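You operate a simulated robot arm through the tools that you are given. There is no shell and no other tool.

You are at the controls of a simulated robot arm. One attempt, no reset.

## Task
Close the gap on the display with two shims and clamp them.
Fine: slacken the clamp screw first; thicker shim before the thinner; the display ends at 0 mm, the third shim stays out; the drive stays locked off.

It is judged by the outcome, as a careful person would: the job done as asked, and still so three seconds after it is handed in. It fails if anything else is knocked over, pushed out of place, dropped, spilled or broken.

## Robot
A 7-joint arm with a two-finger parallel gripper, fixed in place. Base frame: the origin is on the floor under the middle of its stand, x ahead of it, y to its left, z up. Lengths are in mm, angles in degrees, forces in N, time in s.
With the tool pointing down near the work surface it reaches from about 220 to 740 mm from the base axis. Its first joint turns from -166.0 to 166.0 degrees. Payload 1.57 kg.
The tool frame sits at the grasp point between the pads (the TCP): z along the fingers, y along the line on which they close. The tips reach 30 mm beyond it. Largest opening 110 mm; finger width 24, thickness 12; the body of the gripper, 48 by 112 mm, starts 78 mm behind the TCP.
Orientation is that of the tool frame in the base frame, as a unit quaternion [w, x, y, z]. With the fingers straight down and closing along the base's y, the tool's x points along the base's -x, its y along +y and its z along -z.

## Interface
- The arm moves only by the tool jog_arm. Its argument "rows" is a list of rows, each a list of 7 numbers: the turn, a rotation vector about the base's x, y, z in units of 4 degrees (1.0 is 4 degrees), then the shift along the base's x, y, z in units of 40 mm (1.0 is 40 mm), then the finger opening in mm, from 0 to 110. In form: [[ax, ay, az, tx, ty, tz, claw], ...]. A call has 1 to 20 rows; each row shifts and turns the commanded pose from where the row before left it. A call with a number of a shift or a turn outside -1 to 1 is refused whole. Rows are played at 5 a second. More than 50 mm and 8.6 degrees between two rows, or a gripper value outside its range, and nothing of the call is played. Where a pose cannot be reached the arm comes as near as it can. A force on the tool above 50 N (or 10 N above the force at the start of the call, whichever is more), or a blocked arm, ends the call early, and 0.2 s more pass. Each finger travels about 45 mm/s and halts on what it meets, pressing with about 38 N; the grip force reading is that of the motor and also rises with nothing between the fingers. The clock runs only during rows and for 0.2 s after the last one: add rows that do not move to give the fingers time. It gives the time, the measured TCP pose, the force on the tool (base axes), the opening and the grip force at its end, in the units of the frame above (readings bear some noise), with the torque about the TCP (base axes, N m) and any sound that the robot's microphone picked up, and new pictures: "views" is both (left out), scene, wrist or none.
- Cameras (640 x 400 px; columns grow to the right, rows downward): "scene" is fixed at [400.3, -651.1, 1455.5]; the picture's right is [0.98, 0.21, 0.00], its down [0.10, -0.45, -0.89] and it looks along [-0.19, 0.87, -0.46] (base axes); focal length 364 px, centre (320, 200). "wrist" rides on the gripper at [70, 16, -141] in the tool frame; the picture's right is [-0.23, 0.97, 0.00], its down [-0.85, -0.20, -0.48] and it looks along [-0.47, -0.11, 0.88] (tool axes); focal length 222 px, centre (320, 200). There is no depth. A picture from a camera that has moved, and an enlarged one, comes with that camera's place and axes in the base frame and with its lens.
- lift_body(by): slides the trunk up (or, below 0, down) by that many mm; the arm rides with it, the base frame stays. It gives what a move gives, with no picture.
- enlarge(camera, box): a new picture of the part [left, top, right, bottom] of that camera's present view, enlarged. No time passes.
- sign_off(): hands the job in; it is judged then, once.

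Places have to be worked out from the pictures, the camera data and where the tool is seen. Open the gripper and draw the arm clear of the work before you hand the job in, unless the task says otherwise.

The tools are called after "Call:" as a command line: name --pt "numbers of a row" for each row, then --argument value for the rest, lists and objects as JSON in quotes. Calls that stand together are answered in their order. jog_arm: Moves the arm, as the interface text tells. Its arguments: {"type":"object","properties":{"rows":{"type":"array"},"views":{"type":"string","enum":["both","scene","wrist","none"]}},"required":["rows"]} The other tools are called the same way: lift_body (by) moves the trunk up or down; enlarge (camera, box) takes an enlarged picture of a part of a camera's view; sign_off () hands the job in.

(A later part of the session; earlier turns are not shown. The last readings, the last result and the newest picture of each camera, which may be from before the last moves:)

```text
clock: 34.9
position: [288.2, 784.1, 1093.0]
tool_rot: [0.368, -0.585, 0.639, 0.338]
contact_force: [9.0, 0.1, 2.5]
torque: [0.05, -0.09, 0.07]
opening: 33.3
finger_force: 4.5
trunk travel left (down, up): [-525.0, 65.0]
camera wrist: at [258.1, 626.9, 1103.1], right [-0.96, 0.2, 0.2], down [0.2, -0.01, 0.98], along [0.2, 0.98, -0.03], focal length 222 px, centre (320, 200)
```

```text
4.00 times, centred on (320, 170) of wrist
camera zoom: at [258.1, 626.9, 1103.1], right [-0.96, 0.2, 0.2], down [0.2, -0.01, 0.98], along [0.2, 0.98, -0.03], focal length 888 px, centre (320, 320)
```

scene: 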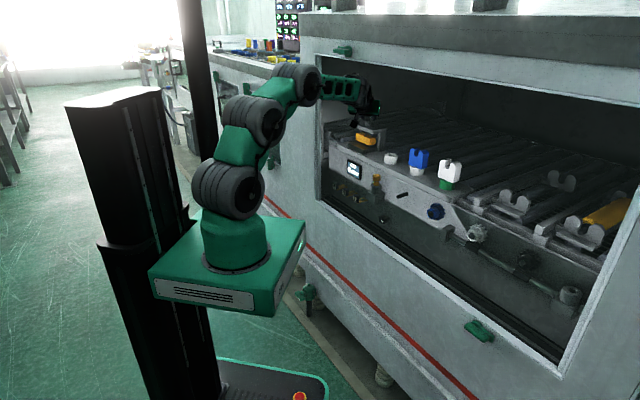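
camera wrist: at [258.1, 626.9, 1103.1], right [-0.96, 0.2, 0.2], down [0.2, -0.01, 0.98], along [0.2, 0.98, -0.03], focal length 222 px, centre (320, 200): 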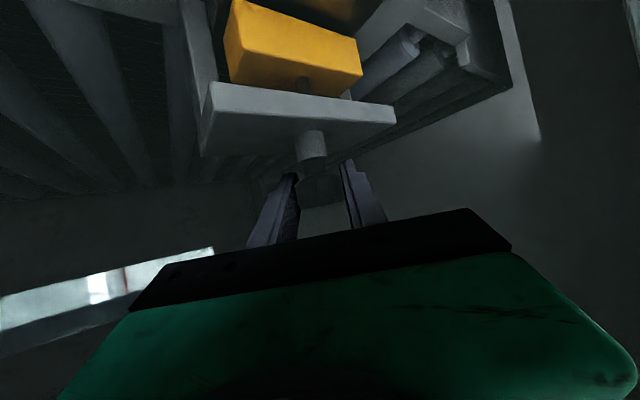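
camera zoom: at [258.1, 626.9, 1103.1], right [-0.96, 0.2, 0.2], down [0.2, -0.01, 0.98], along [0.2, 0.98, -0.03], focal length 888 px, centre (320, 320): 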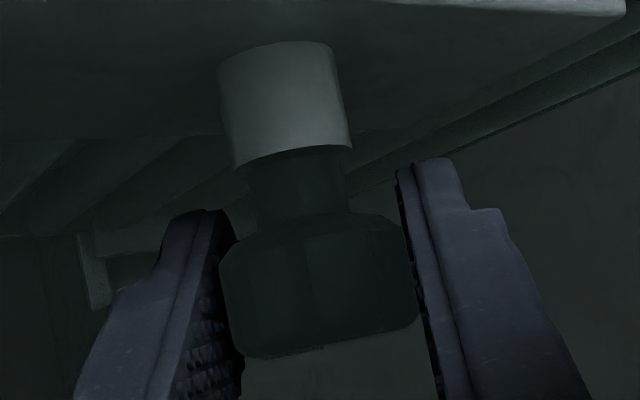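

Call:
jog_arm --pt "0 0 0 0 0 0 20" --pt "0 0 1 0 0 0 20" --pt "0 0 1 0 0 0 20" --pt "0 0 1 0 0 0 20" --pt "0 0 1 0 0 0 20" --pt "0 0 0 0 0 0 20" --views "both"

Call:
enlarge --camera "wrist" --box '[240, 120, 400, 220]'

Call:
enlarge --camera "scene" --box '[335, 95, 405, 185]'

```text
clock: 36.3
position: [288.9, 783.3, 1093.1]
tool_rot: [-0.319, 0.668, -0.551, -0.386]
contact_force: [7.2, 5.6, 6.9]
torque: [0.29, 0.47, 0.02]
opening: 33.2
finger_force: 41.0
trunk travel left (down, up): [-525.0, 65.0]
camera wrist: at [302.1, 624.2, 1102.8], right [-0.98, -0.07, 0.2], down [0.19, 0.05, 0.98], along [-0.08, 1.0, -0.03], focal length 222 px, centre (320, 200)
```

scene: 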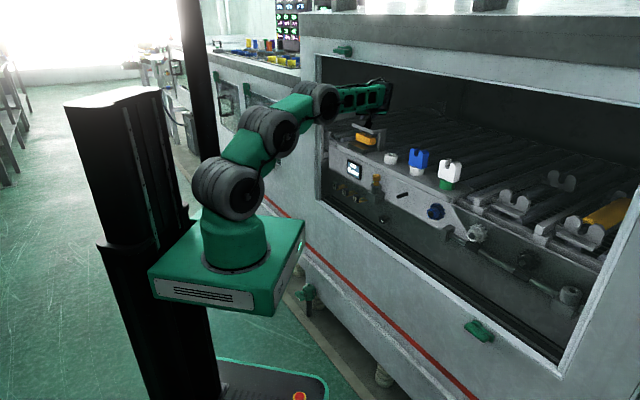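
wrist: 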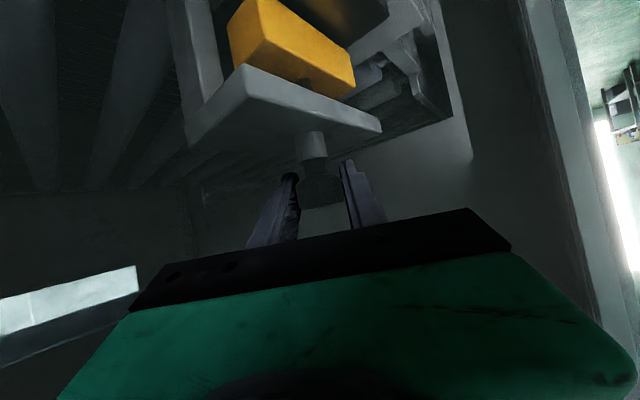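

```text
4.00 times, centred on (320, 170) of wrist
camera zoom: at [302.1, 624.2, 1102.8], right [-0.98, -0.07, 0.2], down [0.19, 0.05, 0.98], along [-0.08, 1.0, -0.03], focal length 888 px, centre (320, 320)
```

zoom: 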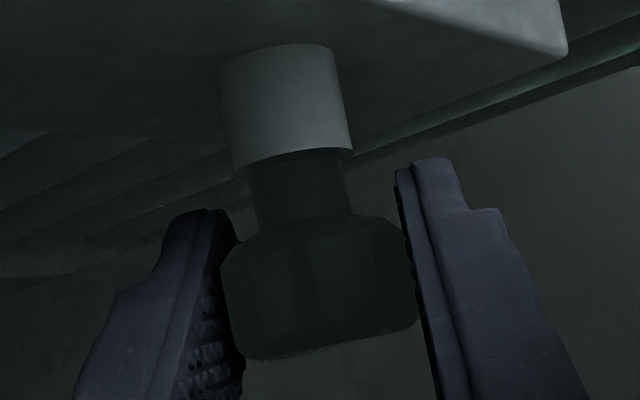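

```text
4.44 times, centred on (370, 140) of scene
camera zoom: at [400.3, -651.1, 1455.5], right [0.98, 0.21, 0.0], down [0.1, -0.45, -0.89], along [-0.19, 0.87, -0.46], focal length 1619 px, centre (98, 467)
```

zoom: 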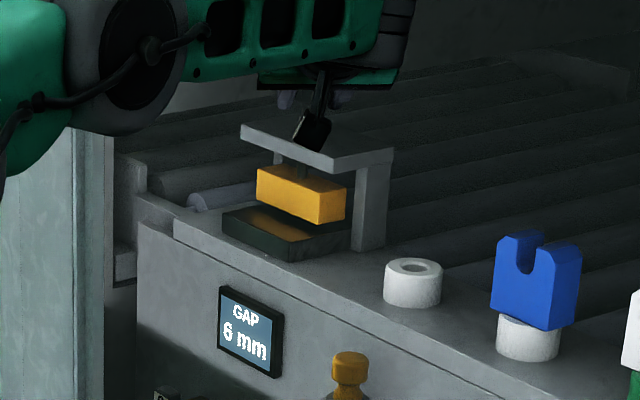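

The knob turns with the fingers (the facets stay the same relative to the pads). I'll open, swing back to the start angle, and check the knob's mark in the scene.

Call:
jog_arm --pt "0 0 0 0 0 0 60" --pt "0 0 0 0 0 0 70" --pt "0 0 -1 0 0 0 70" --pt "0 0 -1 0 0 0 70" --pt "0 0 -1 0 0 0 70" --pt "0 0 -1 0 0 0 70" --pt "0 0 -1 0 0 0 70" --pt "0 0 -1 0 0 0 70" --pt "0 0 -1 0 0 0 70" --pt "0 0 -1 0 0 0 70" --pt "0 0 -1 0 0 0 70" --pt "0 0 -1 0 0 0 70" --pt "0 0 -1 0 0 0 70" --pt "0 0 -1 0 0 0 70" --pt "0 0 -1 0 0 0 70" --pt "0 0 -1 0 0 0 70" --pt "0 0 0 0 0 0 70"

Call:
enlarge --camera "scene" --box '[340, 100, 400, 150]'

Call:
enlarge --camera "wrist" --box '[200, 0, 420, 220]'

```text
clock: 39.9
position: [287.9, 782.4, 1091.0]
tool_rot: [0.462, -0.331, 0.8, 0.191]
contact_force: [-1.2, -1.3, 0.0]
torque: [0.03, 0.02, -0.01]
opening: 69.9
finger_force: 0.1
trunk travel left (down, up): [-525.0, 65.0]
camera wrist: at [164.0, 681.7, 1102.4], right [-0.61, 0.77, 0.2], down [0.15, -0.13, 0.98], along [0.78, 0.62, -0.04], focal length 222 px, centre (320, 200)
```

scene: 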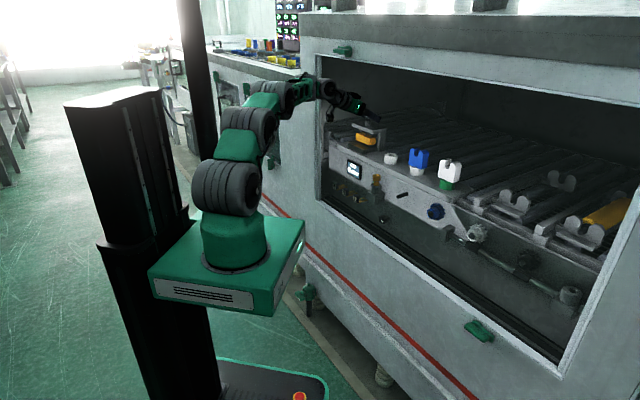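
wrist: 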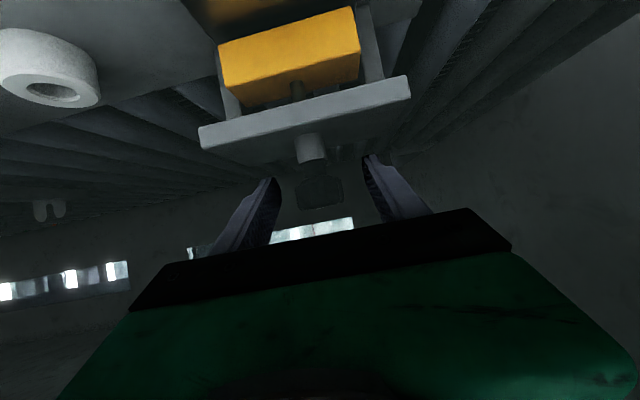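

```text
8.00 times, centred on (370, 125) of scene
camera zoom: at [400.3, -651.1, 1455.5], right [0.98, 0.21, 0.0], down [0.1, -0.45, -0.89], along [-0.19, 0.87, -0.46], focal length 2913 px, centre (-80, 800)
```

zoom: 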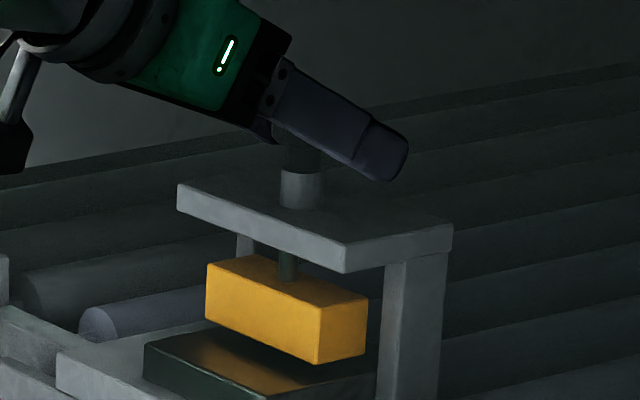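

```text
1.82 times, centred on (310, 110) of wrist
camera zoom: at [164.0, 681.7, 1102.4], right [-0.61, 0.77, 0.2], down [0.15, -0.13, 0.98], along [0.78, 0.62, -0.04], focal length 404 px, centre (338, 364)
```

zoom: 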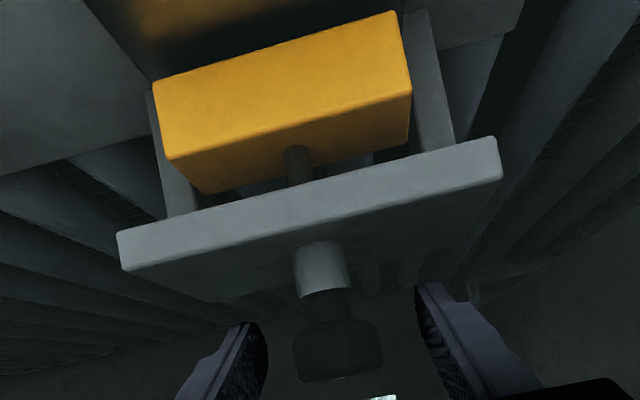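

Call:
enlarge --camera "wrist" --box '[240, 100, 420, 230]'

```text
3.08 times, centred on (330, 165) of wrist
camera zoom: at [164.0, 681.7, 1102.4], right [-0.61, 0.77, 0.2], down [0.15, -0.13, 0.98], along [0.78, 0.62, -0.04], focal length 684 px, centre (289, 308)
```

zoom: 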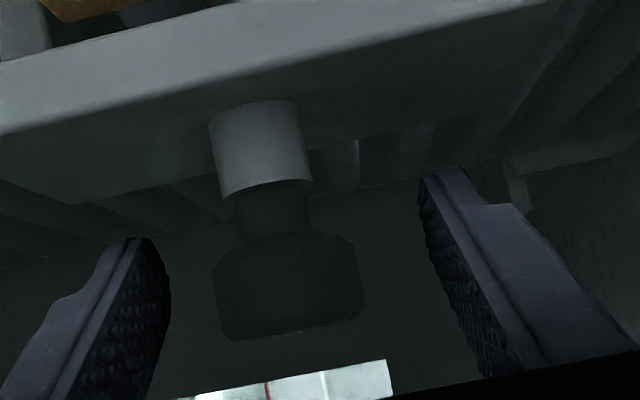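

The knob has risen only slightly so far, so I'll keep ratcheting counter-clockwise in 64° strokes while watching the display and jaw.

Call:
jog_arm --pt "0 0 0 0.01 0.01 0 40" --pt "0 0 0 0 0 0 20" --pt "0 0 0 0 0 0 20" --pt "0 0 1 0 0 0 20" --pt "0 0 1 0 0 0 20" --pt "0 0 1 0 0 0 20" --pt "0 0 1 0 0 0 20" --pt "0 0 1 0 0 0 20" --pt "0 0 1 0 0 0 20" --pt "0 0 1 0 0 0 20" --pt "0 0 1 0 0 0 20" --pt "0 0 1 0 0 0 20" --pt "0 0 1 0 0 0 20" --pt "0 0 1 0 0 0 20" --pt "0 0 1 0 0 0 20" --pt "0 0 1 0 0 0 20" --pt "0 0 1 0 0 0 20" --pt "0 0 1 0 0 0 20" --pt "0 0 1 0 0 0 20" --pt "0 0 0 0 0 0 20"

Call:
enlarge --camera "scene" --box '[335, 95, 405, 185]'

Call:
enlarge --camera "wrist" --box '[240, 120, 400, 220]'

```text
clock: 44.1
position: [288.4, 783.2, 1092.7]
tool_rot: [-0.291, 0.704, -0.503, -0.408]
contact_force: [2.9, 1.0, -2.2]
torque: [0.97, 0.37, 0.07]
opening: 32.9
finger_force: 41.4
trunk travel left (down, up): [-525.0, 65.0]
camera wrist: at [323.9, 627.1, 1102.2], right [-0.96, -0.21, 0.2], down [0.19, 0.08, 0.98], along [-0.22, 0.97, -0.03], focal length 222 px, centre (320, 200)
```

scene: 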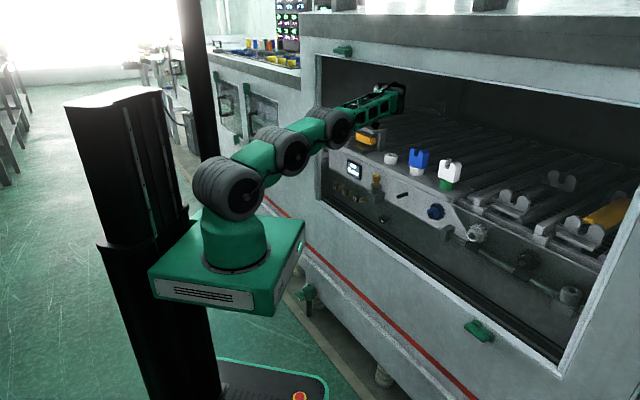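
wrist: 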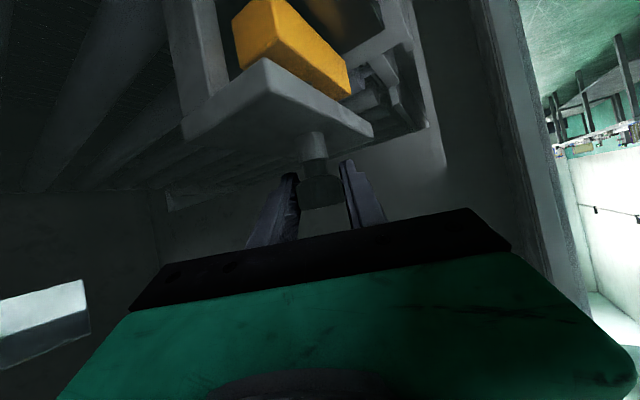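

```text
4.44 times, centred on (370, 140) of scene
camera zoom: at [400.3, -651.1, 1455.5], right [0.98, 0.21, 0.0], down [0.1, -0.45, -0.89], along [-0.19, 0.87, -0.46], focal length 1619 px, centre (98, 467)
```

zoom: 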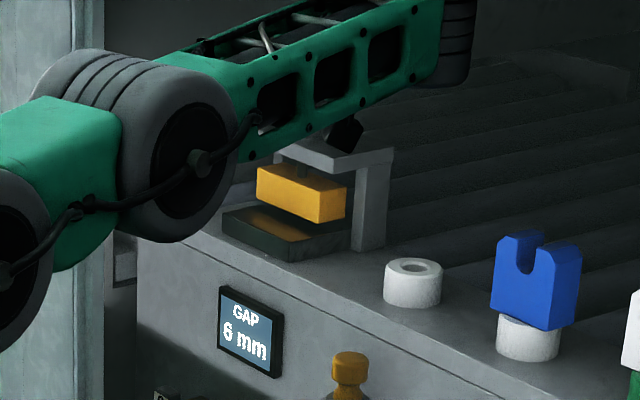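

```text
4.00 times, centred on (320, 170) of wrist
camera zoom: at [323.9, 627.1, 1102.2], right [-0.96, -0.21, 0.2], down [0.19, 0.08, 0.98], along [-0.22, 0.97, -0.03], focal length 888 px, centre (320, 320)
```

zoom: 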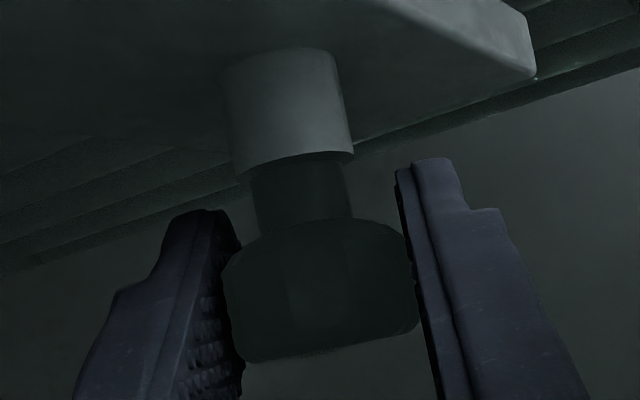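

Call:
jog_arm --pt "0 0 0 0 0 0 50" --pt "0 0 0 0 0 0 70" --pt "0 0 -1 0 0 0 70" --pt "0 0 -1 0 0 0 70" --pt "0 0 -1 0 0 0 70" --pt "0 0 -1 0 0 0 70" --pt "0 0 -1 0 0 0 70" --pt "0 0 -1 0 0 0 70" --pt "0 0 -1 0 0 0 70" --pt "0 0 -1 0 0 0 70" --pt "0 0 -1 0 0 0 70" --pt "0 0 -1 0 0 0 70" --pt "0 0 -1 0 0 0 70" --pt "0 0 -1 0 0 0 70" --pt "0 0 -1 0 0 0 70" --pt "0 0 -1 0 0 0 70" --pt "0 0 -1 0 0 0 70" --pt "0 0 -1 0 0 0 70" --pt "0 0 0 -0.7 -0.7 0 70" --pt "0 0 0 -0.7 -0.7 0 70"

Call:
enlarge --camera "scene" --box '[345, 105, 385, 155]'

Call:
enlarge --camera "wrist" --box '[240, 60, 440, 220]'

```text
clock: 48.3
position: [231.9, 727.4, 1091.0]
tool_rot: [0.462, -0.331, 0.801, 0.19]
contact_force: [-0.3, 0.6, 0.4]
torque: [-0.01, 0.01, 0.01]
opening: 70.0
finger_force: 0.0
trunk travel left (down, up): [-525.0, 65.0]
camera wrist: at [108.4, 625.1, 1102.6], right [-0.61, 0.77, 0.2], down [0.15, -0.13, 0.98], along [0.78, 0.62, -0.03], focal length 222 px, centre (320, 200)
```

scene: 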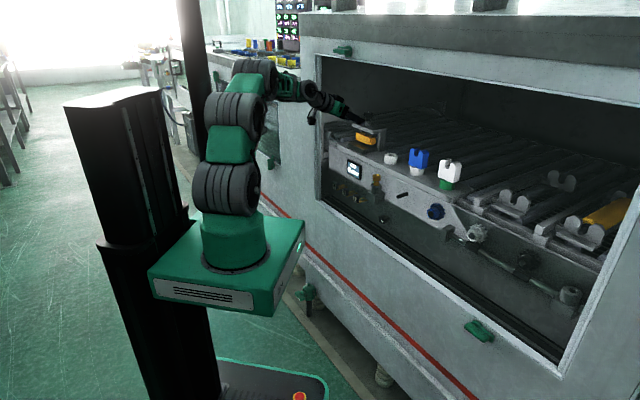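
wrist: 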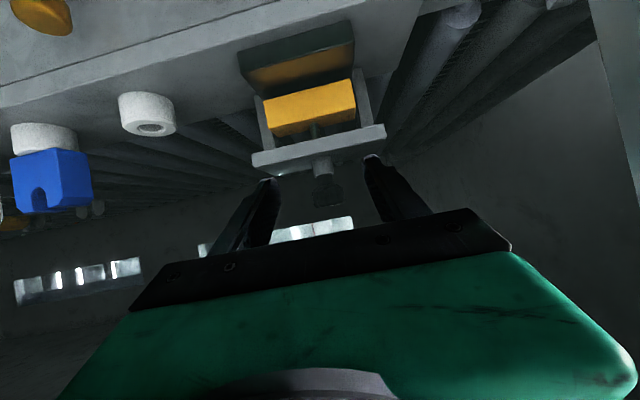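

```text
8.00 times, centred on (365, 130) of scene
camera zoom: at [400.3, -651.1, 1455.5], right [0.98, 0.21, 0.0], down [0.1, -0.45, -0.89], along [-0.19, 0.87, -0.46], focal length 2913 px, centre (-40, 760)
```

zoom: 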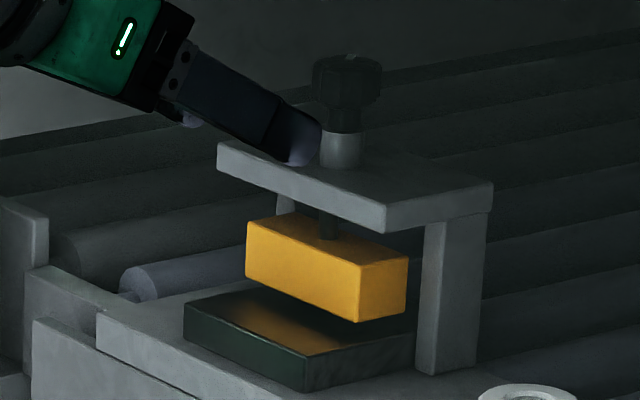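

```text
2.50 times, centred on (340, 140) of wrist
camera zoom: at [108.4, 625.1, 1102.6], right [-0.61, 0.77, 0.2], down [0.15, -0.13, 0.98], along [0.78, 0.62, -0.03], focal length 555 px, centre (270, 350)
```

zoom: 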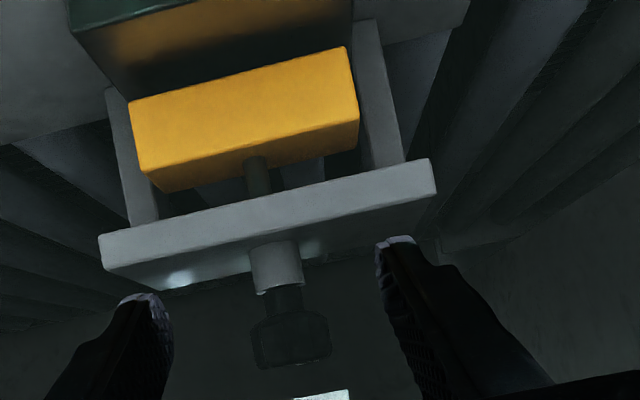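

The jaw has risen about 2.5 mm after roughly 120° and the display still reads 6 mm, so turning counter-clockwise slackens it. I'll do more strokes to get ample room.

Call:
jog_arm --pt "0 0 0 0.7 0.7 0.03 70" --pt "0 0 0 0.7 0.7 0.03 70" --pt "0 0 0 0 0 0 30" --pt "0 0 0 0 0 0 20" --pt "0 0 1 0 0 0 20" --pt "0 0 1 0 0 0 20" --pt "0 0 1 0 0 0 20" --pt "0 0 1 0 0 0 20" --pt "0 0 1 0 0 0 20" --pt "0 0 1 0 0 0 20" --pt "0 0 1 0 0 0 20" --pt "0 0 1 0 0 0 20" --pt "0 0 1 0 0 0 20" --pt "0 0 1 0 0 0 20" --pt "0 0 1 0 0 0 20" --pt "0 0 1 0 0 0 20" --pt "0 0 1 0 0 0 20" --pt "0 0 1 0 0 0 20" --pt "0 0 1 0 0 0 20" --pt "0 0 1 0 0 0 20"

Call:
enlarge --camera "scene" --box '[335, 105, 405, 185]'

```text
clock: 52.5
position: [288.0, 782.8, 1094.3]
tool_rot: [-0.292, 0.704, -0.504, -0.407]
contact_force: [5.3, 4.6, 1.0]
torque: [1.01, 0.41, 0.01]
opening: 33.8
finger_force: 41.2
trunk travel left (down, up): [-525.0, 65.0]
camera wrist: at [323.4, 628.2, 1104.8], right [-0.96, -0.21, 0.2], down [0.18, 0.08, 0.98], along [-0.22, 0.98, -0.03], focal length 222 px, centre (320, 200)
```

scene: 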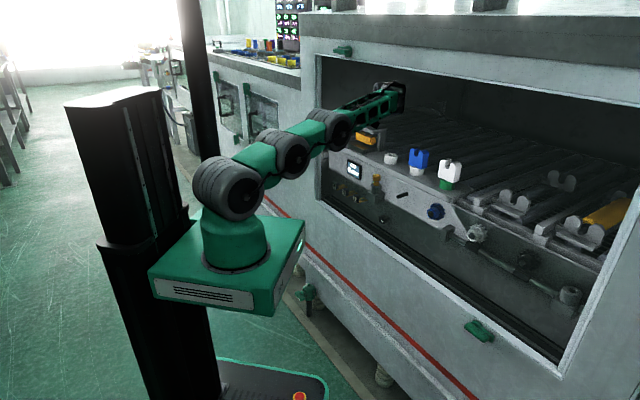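
wrist: 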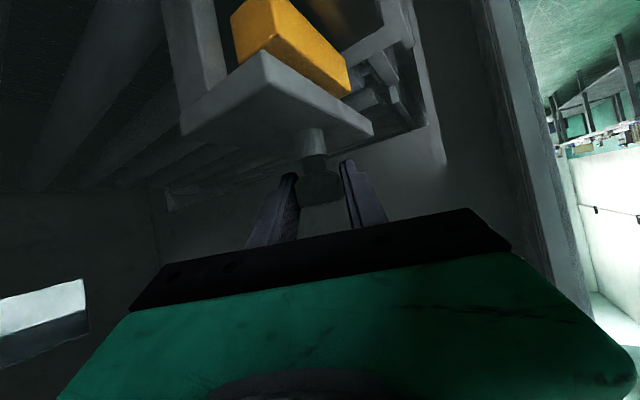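

```text
5.00 times, centred on (370, 145) of scene
camera zoom: at [400.3, -651.1, 1455.5], right [0.98, 0.21, 0.0], down [0.1, -0.45, -0.89], along [-0.19, 0.87, -0.46], focal length 1821 px, centre (70, 475)
```

zoom: 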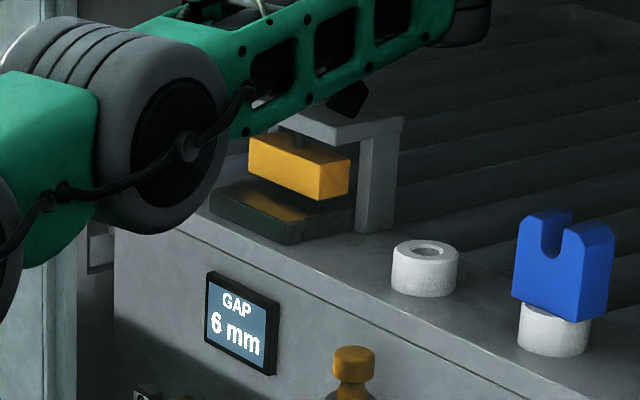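

The jaw is about 3 mm up after 184°. I'll do one more stroke for comfortable clearance.

Call:
jog_arm --pt "0 0 0 0 0 0 50" --pt "0 0 0 0 0 0 70" --pt "0 0 -1 0 0 0 70" --pt "0 0 -1 0 0 0 70" --pt "0 0 -1 0 0 0 70" --pt "0 0 -1 0 0 0 70" --pt "0 0 -1 0 0 0 70" --pt "0 0 -1 0 0 0 70" --pt "0 0 -1 0 0 0 70" --pt "0 0 -1 0 0 0 70" --pt "0 0 -1 0 0 0 70" --pt "0 0 -1 0 0 0 70" --pt "0 0 -1 0 0 0 70" --pt "0 0 -1 0 0 0 70" --pt "0 0 -1 0 0 0 70" --pt "0 0 -1 0 0 0 70" --pt "0 0 -1 0 0 0 70" --pt "0 0 -1 0 0 0 70" --pt "0 0 0 0 0 0.03 30" --pt "0 0 0 0 0 0 20" --views "none"

Call:
jog_arm --pt "0 0 0 0 0 0 20" --pt "0 0 1 0 0 0 20" --pt "0 0 1 0 0 0 20" --pt "0 0 1 0 0 0 20" --pt "0 0 1 0 0 0 20" --pt "0 0 1 0 0 0 20" --pt "0 0 1 0 0 0 20" --pt "0 0 1 0 0 0 20" --pt "0 0 1 0 0 0 20" --pt "0 0 1 0 0 0 20" --pt "0 0 1 0 0 0 20" --pt "0 0 1 0 0 0 20" --pt "0 0 1 0 0 0 20" --pt "0 0 1 0 0 0 20" --pt "0 0 1 0 0 0 20" --pt "0 0 1 0 0 0 20" --pt "0 0 1 0 0 0 20" --pt "0 0 0 0 0 0 20"

Call:
enlarge --camera "scene" --box '[335, 105, 405, 185]'

```text
clock: 56.7
position: [291.3, 787.1, 1096.0]
tool_rot: [0.462, -0.33, 0.801, 0.191]
contact_force: [1.0, -6.2, -0.8]
torque: [0.02, 0.02, 0.07]
opening: 33.5
finger_force: 8.8
out of reach, approached as far as the arm can: row 4
trunk travel left (down, up): [-525.0, 65.0]
```

```text
clock: 60.5
position: [287.7, 785.9, 1096.5]
tool_rot: [-0.295, 0.698, -0.511, -0.405]
contact_force: [-7.6, -12.1, -7.0]
torque: [0.68, -0.48, -0.01]
opening: 32.9
finger_force: 40.9
trunk travel left (down, up): [-525.0, 65.0]
camera wrist: at [319.4, 629.5, 1106.7], right [-0.96, -0.19, 0.2], down [0.19, 0.07, 0.98], along [-0.2, 0.98, -0.03], focal length 222 px, centre (320, 200)
```

scene: 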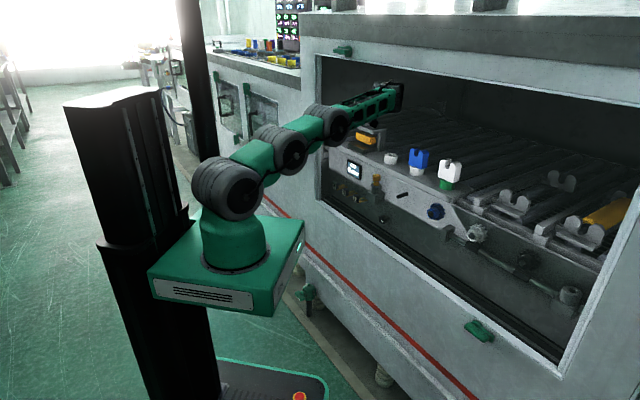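
wrist: 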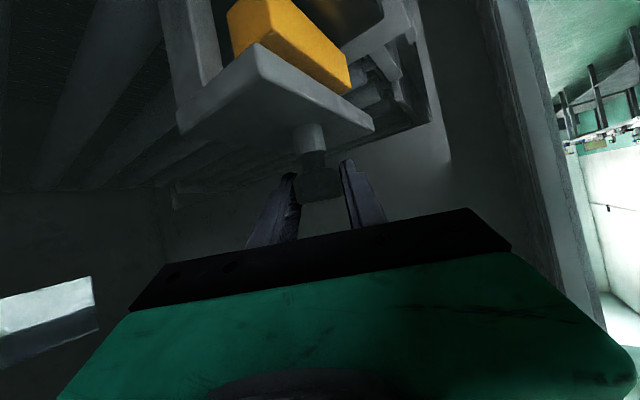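

```text
5.00 times, centred on (370, 145) of scene
camera zoom: at [400.3, -651.1, 1455.5], right [0.98, 0.21, 0.0], down [0.1, -0.45, -0.89], along [-0.19, 0.87, -0.46], focal length 1821 px, centre (70, 475)
```

zoom: 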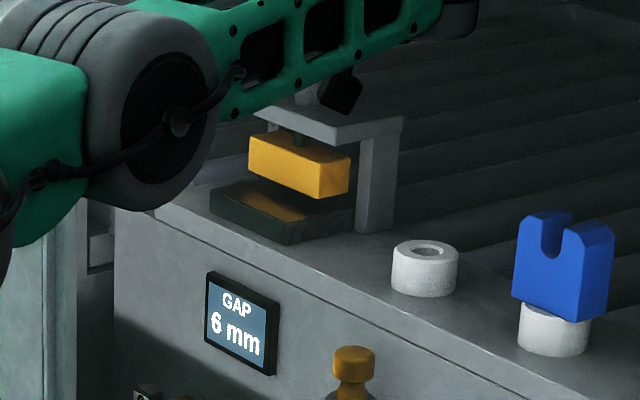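

The jaw is now roughly 6 mm higher than at the start, which is plenty. I'll open, back away from the knob along the tool axis, then swing back square to the machine.

Call:
jog_arm --pt "0 0 0 0 0 0 50" --pt "0 0 0 0 0 0 70" --pt "0 0 0 0.2 -0.6 0 70" --pt "0 0 0 0.2 -0.6 0 70" --pt "0 0 0 0.2 -0.6 0 70" --pt "0 0 -1 -0.15 -0.15 0 70" --pt "0 0 -1 -0.15 -0.15 0 70" --pt "0 0 -1 -0.15 -0.15 0 70" --pt "0 0 -1 -0.15 -0.15 0 70" --pt "0 0 -1 -0.15 -0.15 0 70" --pt "0 0 -1 -0.15 -0.15 0 70" --pt "0 0 -1 -0.15 -0.15 0 70" --pt "0 0 -1 -0.15 -0.15 0 70" --pt "0 0 -1 -0.15 -0.15 0 70" --pt "0 0 -1 -0.15 -0.15 0 70" --pt "0 0 -1 -0.15 -0.15 0 70" --pt "0 0 -1 -0.15 -0.15 0 70" --pt "0 0 -1 -0.15 -0.15 0 70" --pt "0 0 -1 -0.15 -0.15 0 70" --pt "0 0 -1 -0.15 -0.15 0 70"

Call:
enlarge --camera "scene" --box '[345, 105, 385, 155]'

```text
clock: 64.7
position: [222.9, 625.4, 1097.8]
tool_rot: [0.456, -0.358, 0.788, 0.207]
contact_force: [-0.4, -0.6, 0.6]
torque: [0.0, -0.02, 0.02]
opening: 69.9
finger_force: 0.0
trunk travel left (down, up): [-525.0, 65.0]
camera wrist: at [106.6, 515.6, 1107.3], right [-0.66, 0.73, 0.2], down [0.16, -0.12, 0.98], along [0.74, 0.68, -0.03], focal length 222 px, centre (320, 200)
```

scene: 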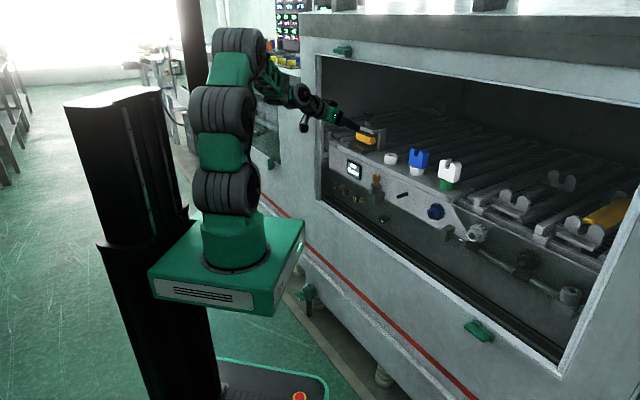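
wrist: 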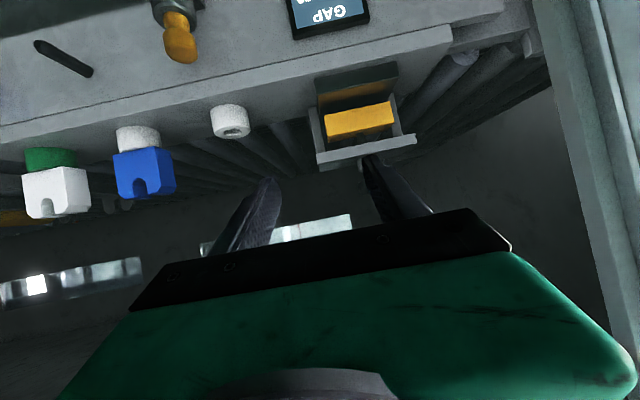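

```text
8.00 times, centred on (365, 130) of scene
camera zoom: at [400.3, -651.1, 1455.5], right [0.98, 0.21, 0.0], down [0.1, -0.45, -0.89], along [-0.19, 0.87, -0.46], focal length 2913 px, centre (-40, 760)
```

zoom: 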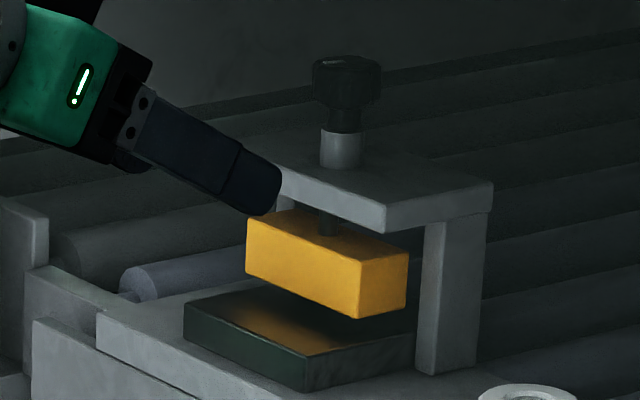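

The knob's mark has moved and the jaw is visibly up (about 5 mm). Now I'll drop to roughly jaw-gap level in front of the clamp to see into the gap.

Call:
jog_arm --pt "0 0 -0.9 -0.28 0.17 -0.56 60" --pt "0 0 0 -0.28 0.17 -0.56 50" --pt "0 0 0 -0.28 0.17 -0.56 40" --pt "0 0 0 -0.28 0.17 -0.56 40" --pt "0 0 0 -0.28 0.17 -0.56 40" --pt "0 0 0 0 0 0 40"

Call:
enlarge --camera "wrist" --box '[220, 80, 420, 210]'

```text
clock: 66.1
position: [165.8, 659.1, 984.8]
tool_rot: [0.462, -0.334, 0.799, 0.193]
contact_force: [0.0, 0.5, -1.6]
torque: [-0.04, 0.03, 0.02]
opening: 39.9
finger_force: 0.0
trunk travel left (down, up): [-525.0, 65.0]
camera wrist: at [44.4, 556.7, 994.1], right [-0.61, 0.77, 0.2], down [0.15, -0.13, 0.98], along [0.78, 0.63, -0.03], focal length 222 px, centre (320, 200)
```

scene: 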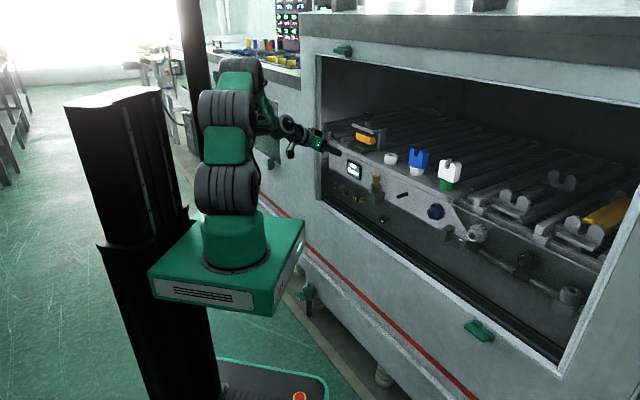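
wrist: 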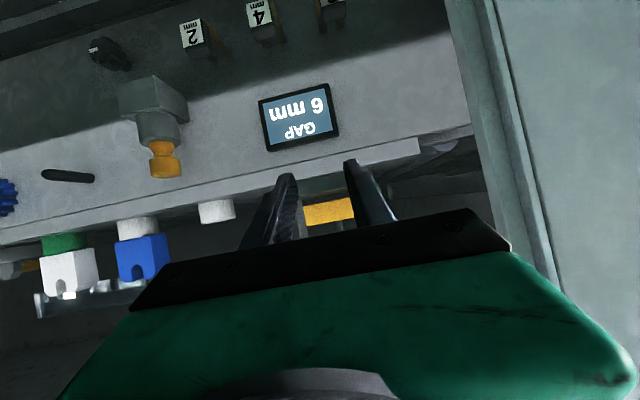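

```text
3.08 times, centred on (320, 145) of wrist
camera zoom: at [44.4, 556.7, 994.1], right [-0.61, 0.77, 0.2], down [0.15, -0.13, 0.98], along [0.78, 0.63, -0.03], focal length 684 px, centre (320, 369)
```

zoom: 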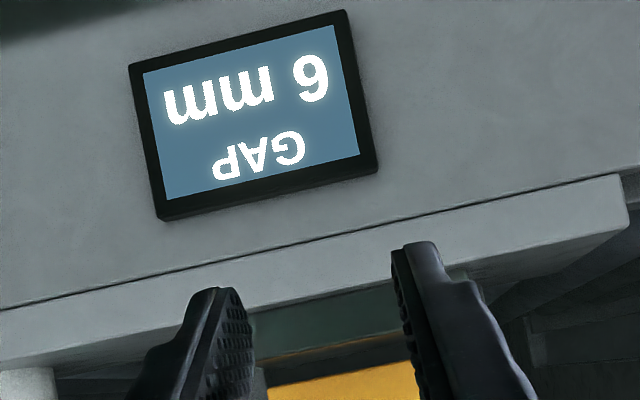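

Call:
jog_arm --pt "0 0 0 0 0 0.2 80" --pt "0 0 0 0 0 0.2 110" --pt "0 0 0 0 0 0 110" --pt "0 0 0 0 0 0 110" --views "wrist"

Call:
enlarge --camera "wrist" --box '[260, 140, 400, 230]'

```text
clock: 67.1
position: [168.3, 658.1, 999.2]
tool_rot: [0.461, -0.334, 0.799, 0.192]
contact_force: [1.0, -0.6, -0.5]
torque: [-0.01, -0.02, 0.02]
opening: 109.9
finger_force: 0.0
trunk travel left (down, up): [-525.0, 65.0]
camera wrist: at [43.7, 555.7, 1011.0], right [-0.61, 0.77, 0.2], down [0.15, -0.13, 0.98], along [0.78, 0.63, -0.04], focal length 222 px, centre (320, 200)
```

wrist: 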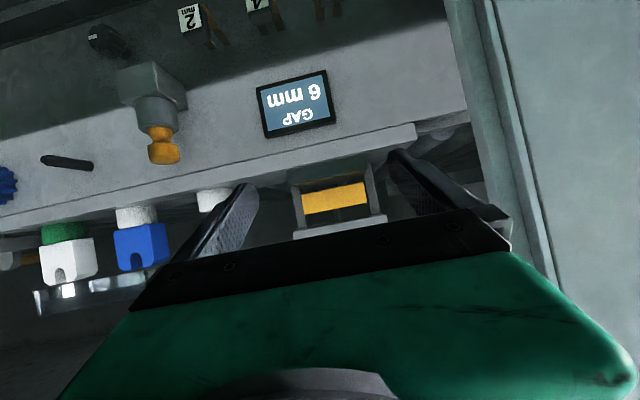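

```text
4.44 times, centred on (330, 185) of wrist
camera zoom: at [43.7, 555.7, 1011.0], right [-0.61, 0.77, 0.2], down [0.15, -0.13, 0.98], along [0.78, 0.63, -0.04], focal length 987 px, centre (276, 267)
```

zoom: 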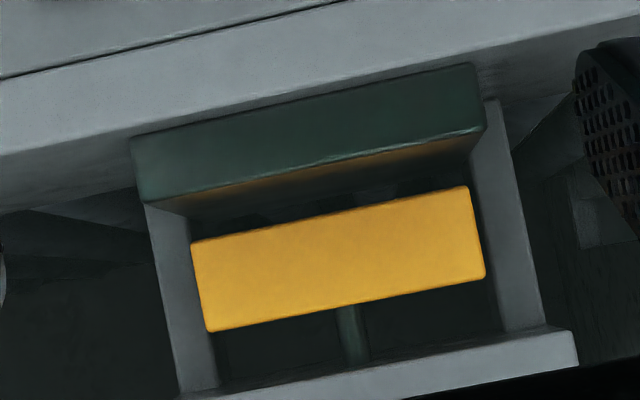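

The view shows a clear gap with no stud in it. Next is the 4 mm shim: I'll tilt the tool to 60° down and move to a pre-grasp pose in front of and above it, for a close look at how it is held.

Call:
jog_arm --pt "-0.663 0.663 0 0.006 -0.115 -0.45 90" --pt "-0.663 0.663 0 0.006 -0.115 -0.45 70" --pt "-0.663 0.663 0 0.006 -0.115 -0.45 50" --pt "-0.663 0.663 0 0.006 -0.115 -0.45 40" --pt "-0.663 0.663 0 0.006 -0.115 -0.45 40" --pt "-0.663 0.663 0 0.006 -0.115 -0.45 40" --pt "-0.663 0.663 0 0.006 -0.115 -0.45 40" --pt "-0.663 0.663 0 0.006 -0.115 -0.45 40" --pt "0 0 0 0 0 0 40"

Call:
enlarge --camera "wrist" --box '[240, 70, 400, 190]'

Call:
enlarge --camera "scene" --box '[325, 165, 385, 220]'

```text
clock: 69.1
position: [168.9, 621.5, 855.7]
tool_rot: [0.238, -0.371, 0.892, 0.1]
contact_force: [-0.5, 0.2, -0.6]
torque: [-0.01, -0.01, 0.01]
opening: 39.8
finger_force: 0.0
trunk travel left (down, up): [-525.0, 65.0]
camera wrist: at [65.6, 538.2, 944.2], right [-0.55, 0.82, 0.12], down [0.5, 0.21, 0.84], along [0.67, 0.52, -0.53], focal length 222 px, centre (320, 200)
```

scene: 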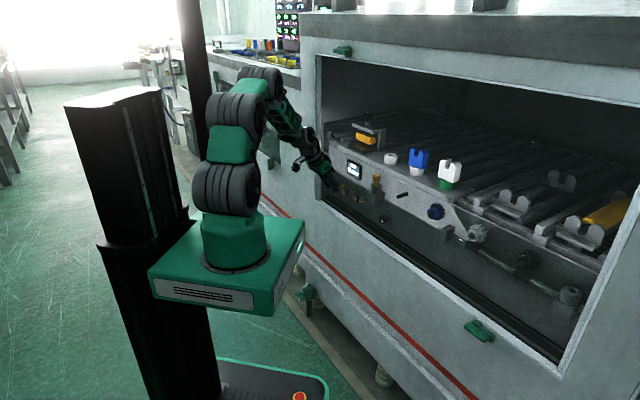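
wrist: 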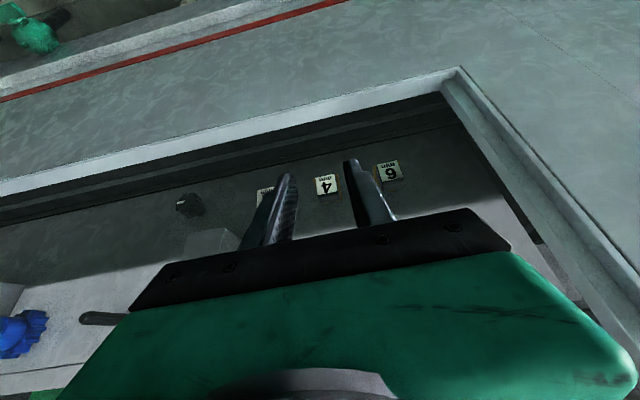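

```text
3.33 times, centred on (320, 130) of wrist
camera zoom: at [65.6, 538.2, 944.2], right [-0.55, 0.82, 0.12], down [0.5, 0.21, 0.84], along [0.67, 0.52, -0.53], focal length 740 px, centre (320, 433)
```

zoom: 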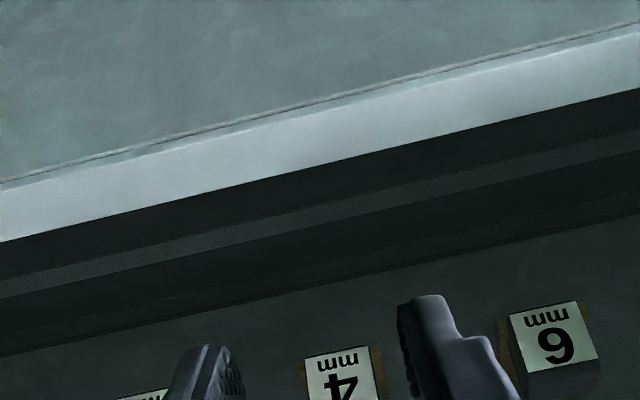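

```text
7.27 times, centred on (355, 192) of scene
camera zoom: at [400.3, -651.1, 1455.5], right [0.98, 0.21, 0.0], down [0.1, -0.45, -0.89], along [-0.19, 0.87, -0.46], focal length 2649 px, centre (66, 254)
```

zoom: 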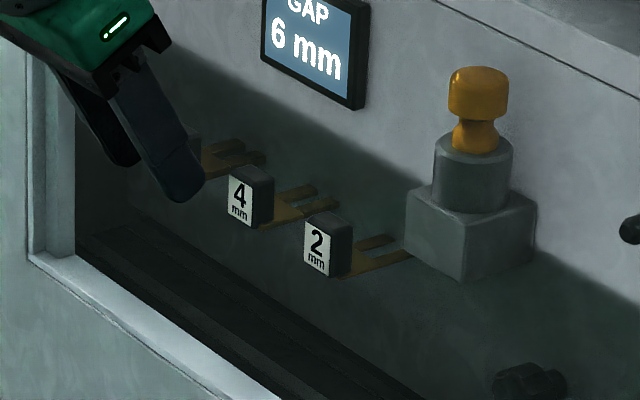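

Call:
enlarge --camera "wrist" --box '[240, 140, 420, 250]'

```text
3.56 times, centred on (330, 195) of wrist
camera zoom: at [65.6, 538.2, 944.2], right [-0.55, 0.82, 0.12], down [0.5, 0.21, 0.84], along [0.67, 0.52, -0.53], focal length 790 px, centre (284, 218)
```

zoom: 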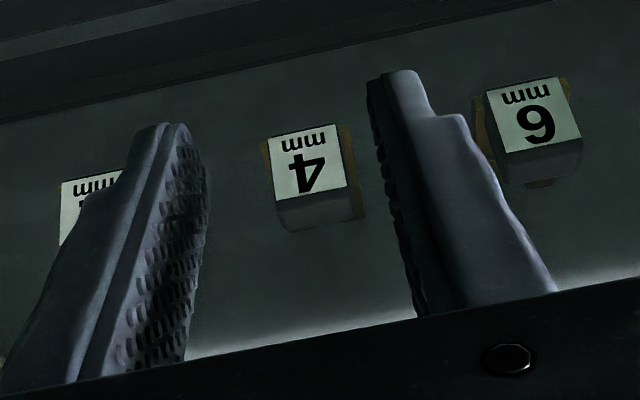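

The "4" block is at u≈-318.5, front n≈627.5, z≈790–814. The brass plate under it is about 3 mm wider per side, so the fingertips must stay above the plate. I'll move to the grasp pose with the fingers open to 40 and check before closing.

Call:
jog_arm --pt "0 0 0 0.265 0.253 -0.18 40" --pt "0 0 0 0.265 0.253 -0.18 40" --pt "0 0 0 0.265 0.253 -0.18 40" --pt "0 0 0 0.265 0.253 -0.18 40" --pt "0 0 0 0 0 0 40"

Call:
enlarge --camera "wrist" --box '[240, 110, 420, 230]'

Call:
enlarge --camera "scene" --box '[325, 165, 385, 220]'

```text
clock: 70.3
position: [210.8, 661.9, 826.1]
tool_rot: [0.238, -0.372, 0.892, 0.101]
contact_force: [-0.3, 0.8, -1.1]
torque: [0.01, 0.0, 0.0]
opening: 40.0
finger_force: 0.0
trunk travel left (down, up): [-525.0, 65.0]
camera wrist: at [107.6, 577.6, 915.4], right [-0.55, 0.82, 0.12], down [0.5, 0.21, 0.84], along [0.67, 0.52, -0.53], focal length 222 px, centre (320, 200)
```

scene: 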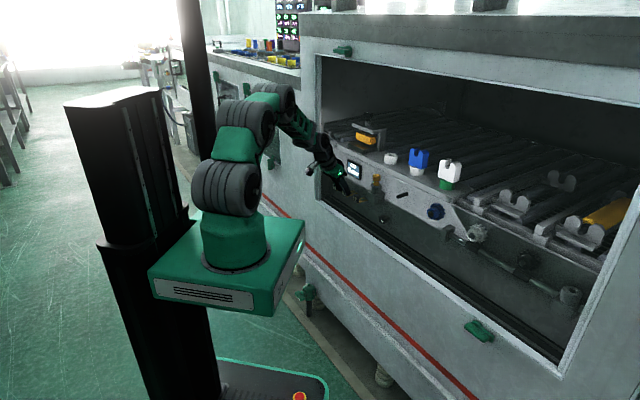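
wrist: 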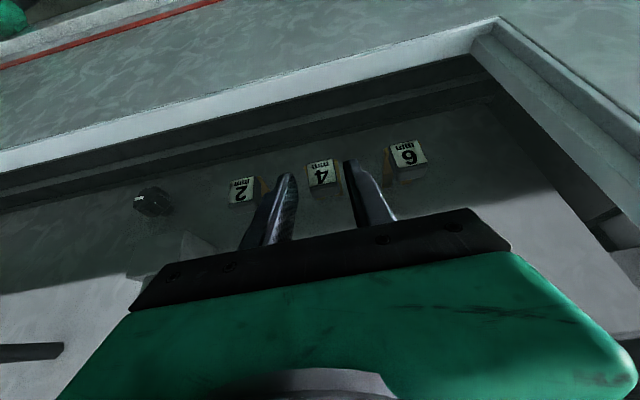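

```text
3.33 times, centred on (330, 170) of wrist
camera zoom: at [107.6, 577.6, 915.4], right [-0.55, 0.82, 0.12], down [0.5, 0.21, 0.84], along [0.67, 0.52, -0.53], focal length 740 px, centre (287, 300)
```

zoom: 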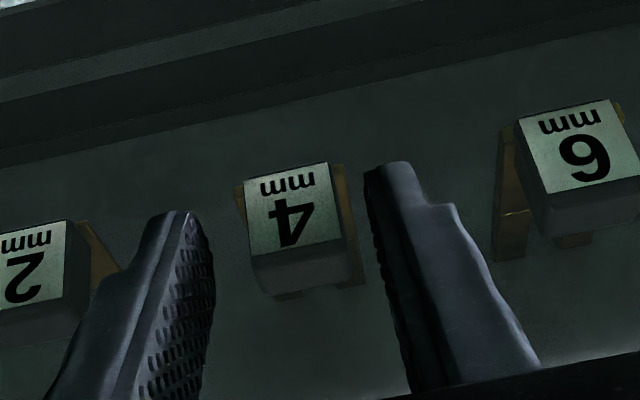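

```text
7.27 times, centred on (355, 192) of scene
camera zoom: at [400.3, -651.1, 1455.5], right [0.98, 0.21, 0.0], down [0.1, -0.45, -0.89], along [-0.19, 0.87, -0.46], focal length 2649 px, centre (66, 254)
```

zoom: 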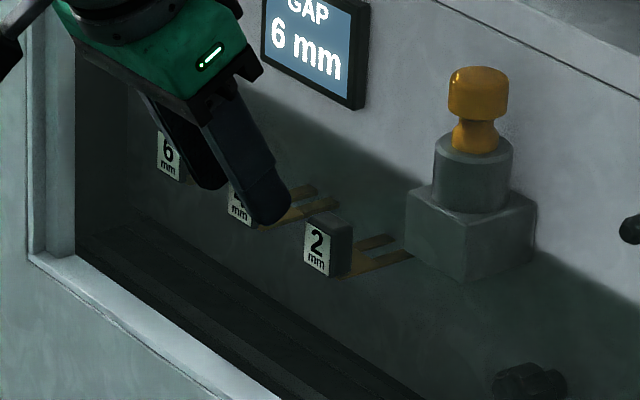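

The fingers straddle the "4" block and are about 2 mm off-centre. I'll correct that and close gently.

Call:
jog_arm --pt "0 0 0 -0.035 0.035 0 40" --pt "0 0 0 0 0 0 26" --pt "0 0 0 0 0 0 15" --pt "0 0 0 0 0 0 15" --pt "0 0 0 0 0 0 15" --views "wrist"

Call:
enlarge --camera "wrist" --box '[240, 110, 420, 230]'

```text
clock: 71.5
position: [210.2, 663.0, 829.2]
tool_rot: [0.238, -0.372, 0.892, 0.101]
contact_force: [1.4, -1.3, 1.4]
torque: [-0.11, -0.01, -0.07]
opening: 23.5
finger_force: 35.6
trunk travel left (down, up): [-525.0, 65.0]
camera wrist: at [106.3, 579.0, 915.9], right [-0.55, 0.82, 0.12], down [0.5, 0.21, 0.84], along [0.67, 0.52, -0.53], focal length 222 px, centre (320, 200)
```

wrist: 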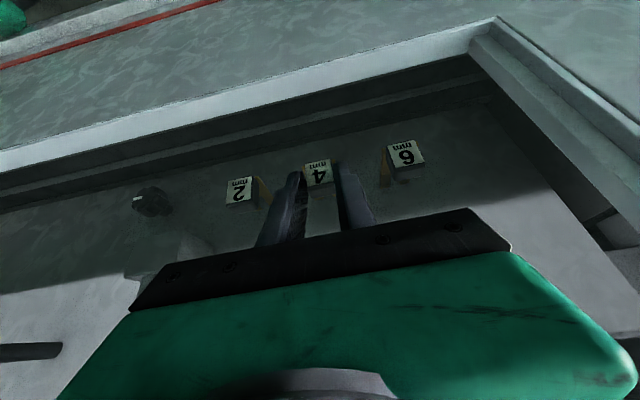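

```text
3.33 times, centred on (330, 170) of wrist
camera zoom: at [106.3, 579.0, 915.9], right [-0.55, 0.82, 0.12], down [0.5, 0.21, 0.84], along [0.67, 0.52, -0.53], focal length 740 px, centre (287, 300)
```

zoom: 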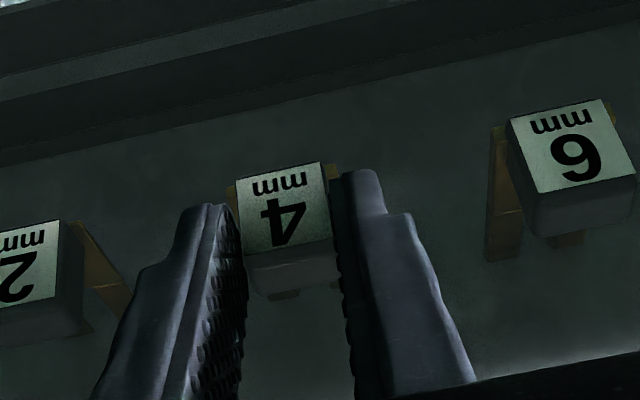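

The grip is on the block at 23.5 mm. I'll draw it straight out toward me a little at a time and watch the force.

Call:
jog_arm --pt "0 0 0 -0.088 -0.088 0 15" --pt "0 0 0 -0.088 -0.088 0 15" --pt "0 0 0 -0.088 -0.088 0 15" --pt "0 0 0 -0.088 -0.088 0 15" --views "wrist"

Call:
enlarge --camera "wrist" --box '[240, 110, 420, 230]'

Call:
enlarge --camera "scene" --box '[325, 165, 385, 220]'

```text
clock: 72.5
position: [186.5, 650.1, 826.1]
tool_rot: [0.236, -0.376, 0.89, 0.1]
contact_force: [-1.4, 0.9, 0.4]
torque: [-0.02, -0.01, -0.02]
opening: 12.7
finger_force: 0.1
trunk travel left (down, up): [-525.0, 65.0]
camera wrist: at [84.5, 565.4, 914.8], right [-0.56, 0.82, 0.11], down [0.5, 0.22, 0.84], along [0.66, 0.53, -0.53], focal length 222 px, centre (320, 200)
```

wrist: 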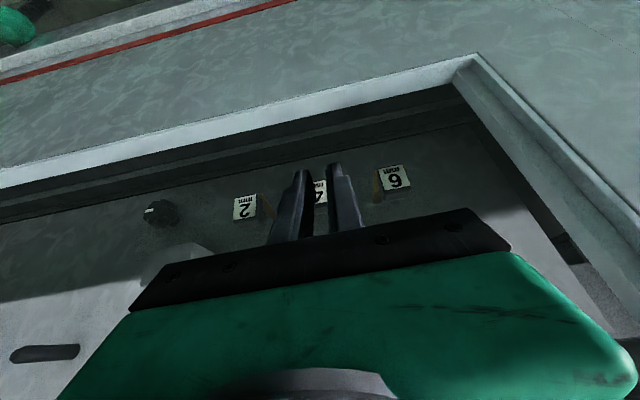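

```text
3.33 times, centred on (330, 170) of wrist
camera zoom: at [84.5, 565.4, 914.8], right [-0.56, 0.82, 0.11], down [0.5, 0.22, 0.84], along [0.66, 0.53, -0.53], focal length 740 px, centre (287, 300)
```

zoom: 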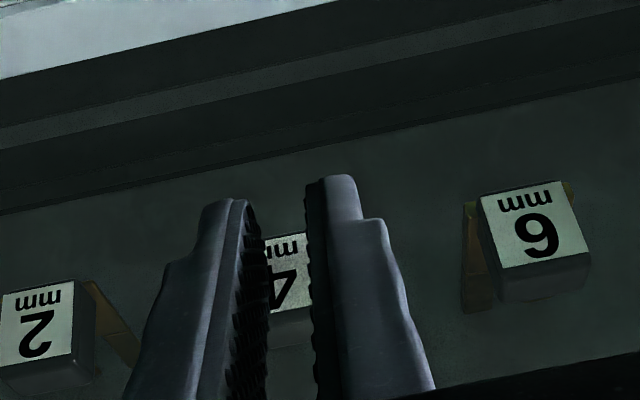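

```text
7.27 times, centred on (355, 192) of scene
camera zoom: at [400.3, -651.1, 1455.5], right [0.98, 0.21, 0.0], down [0.1, -0.45, -0.89], along [-0.19, 0.87, -0.46], focal length 2649 px, centre (66, 254)
```

zoom: 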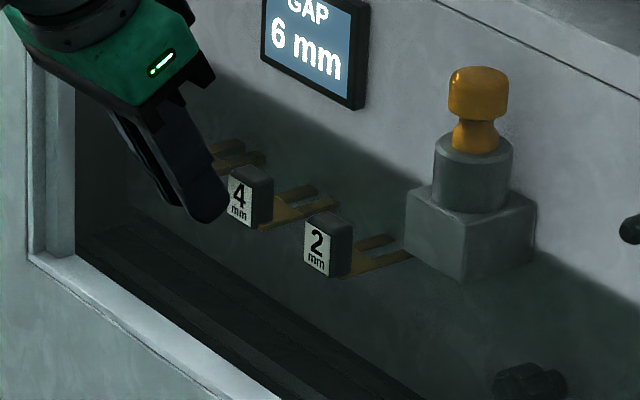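

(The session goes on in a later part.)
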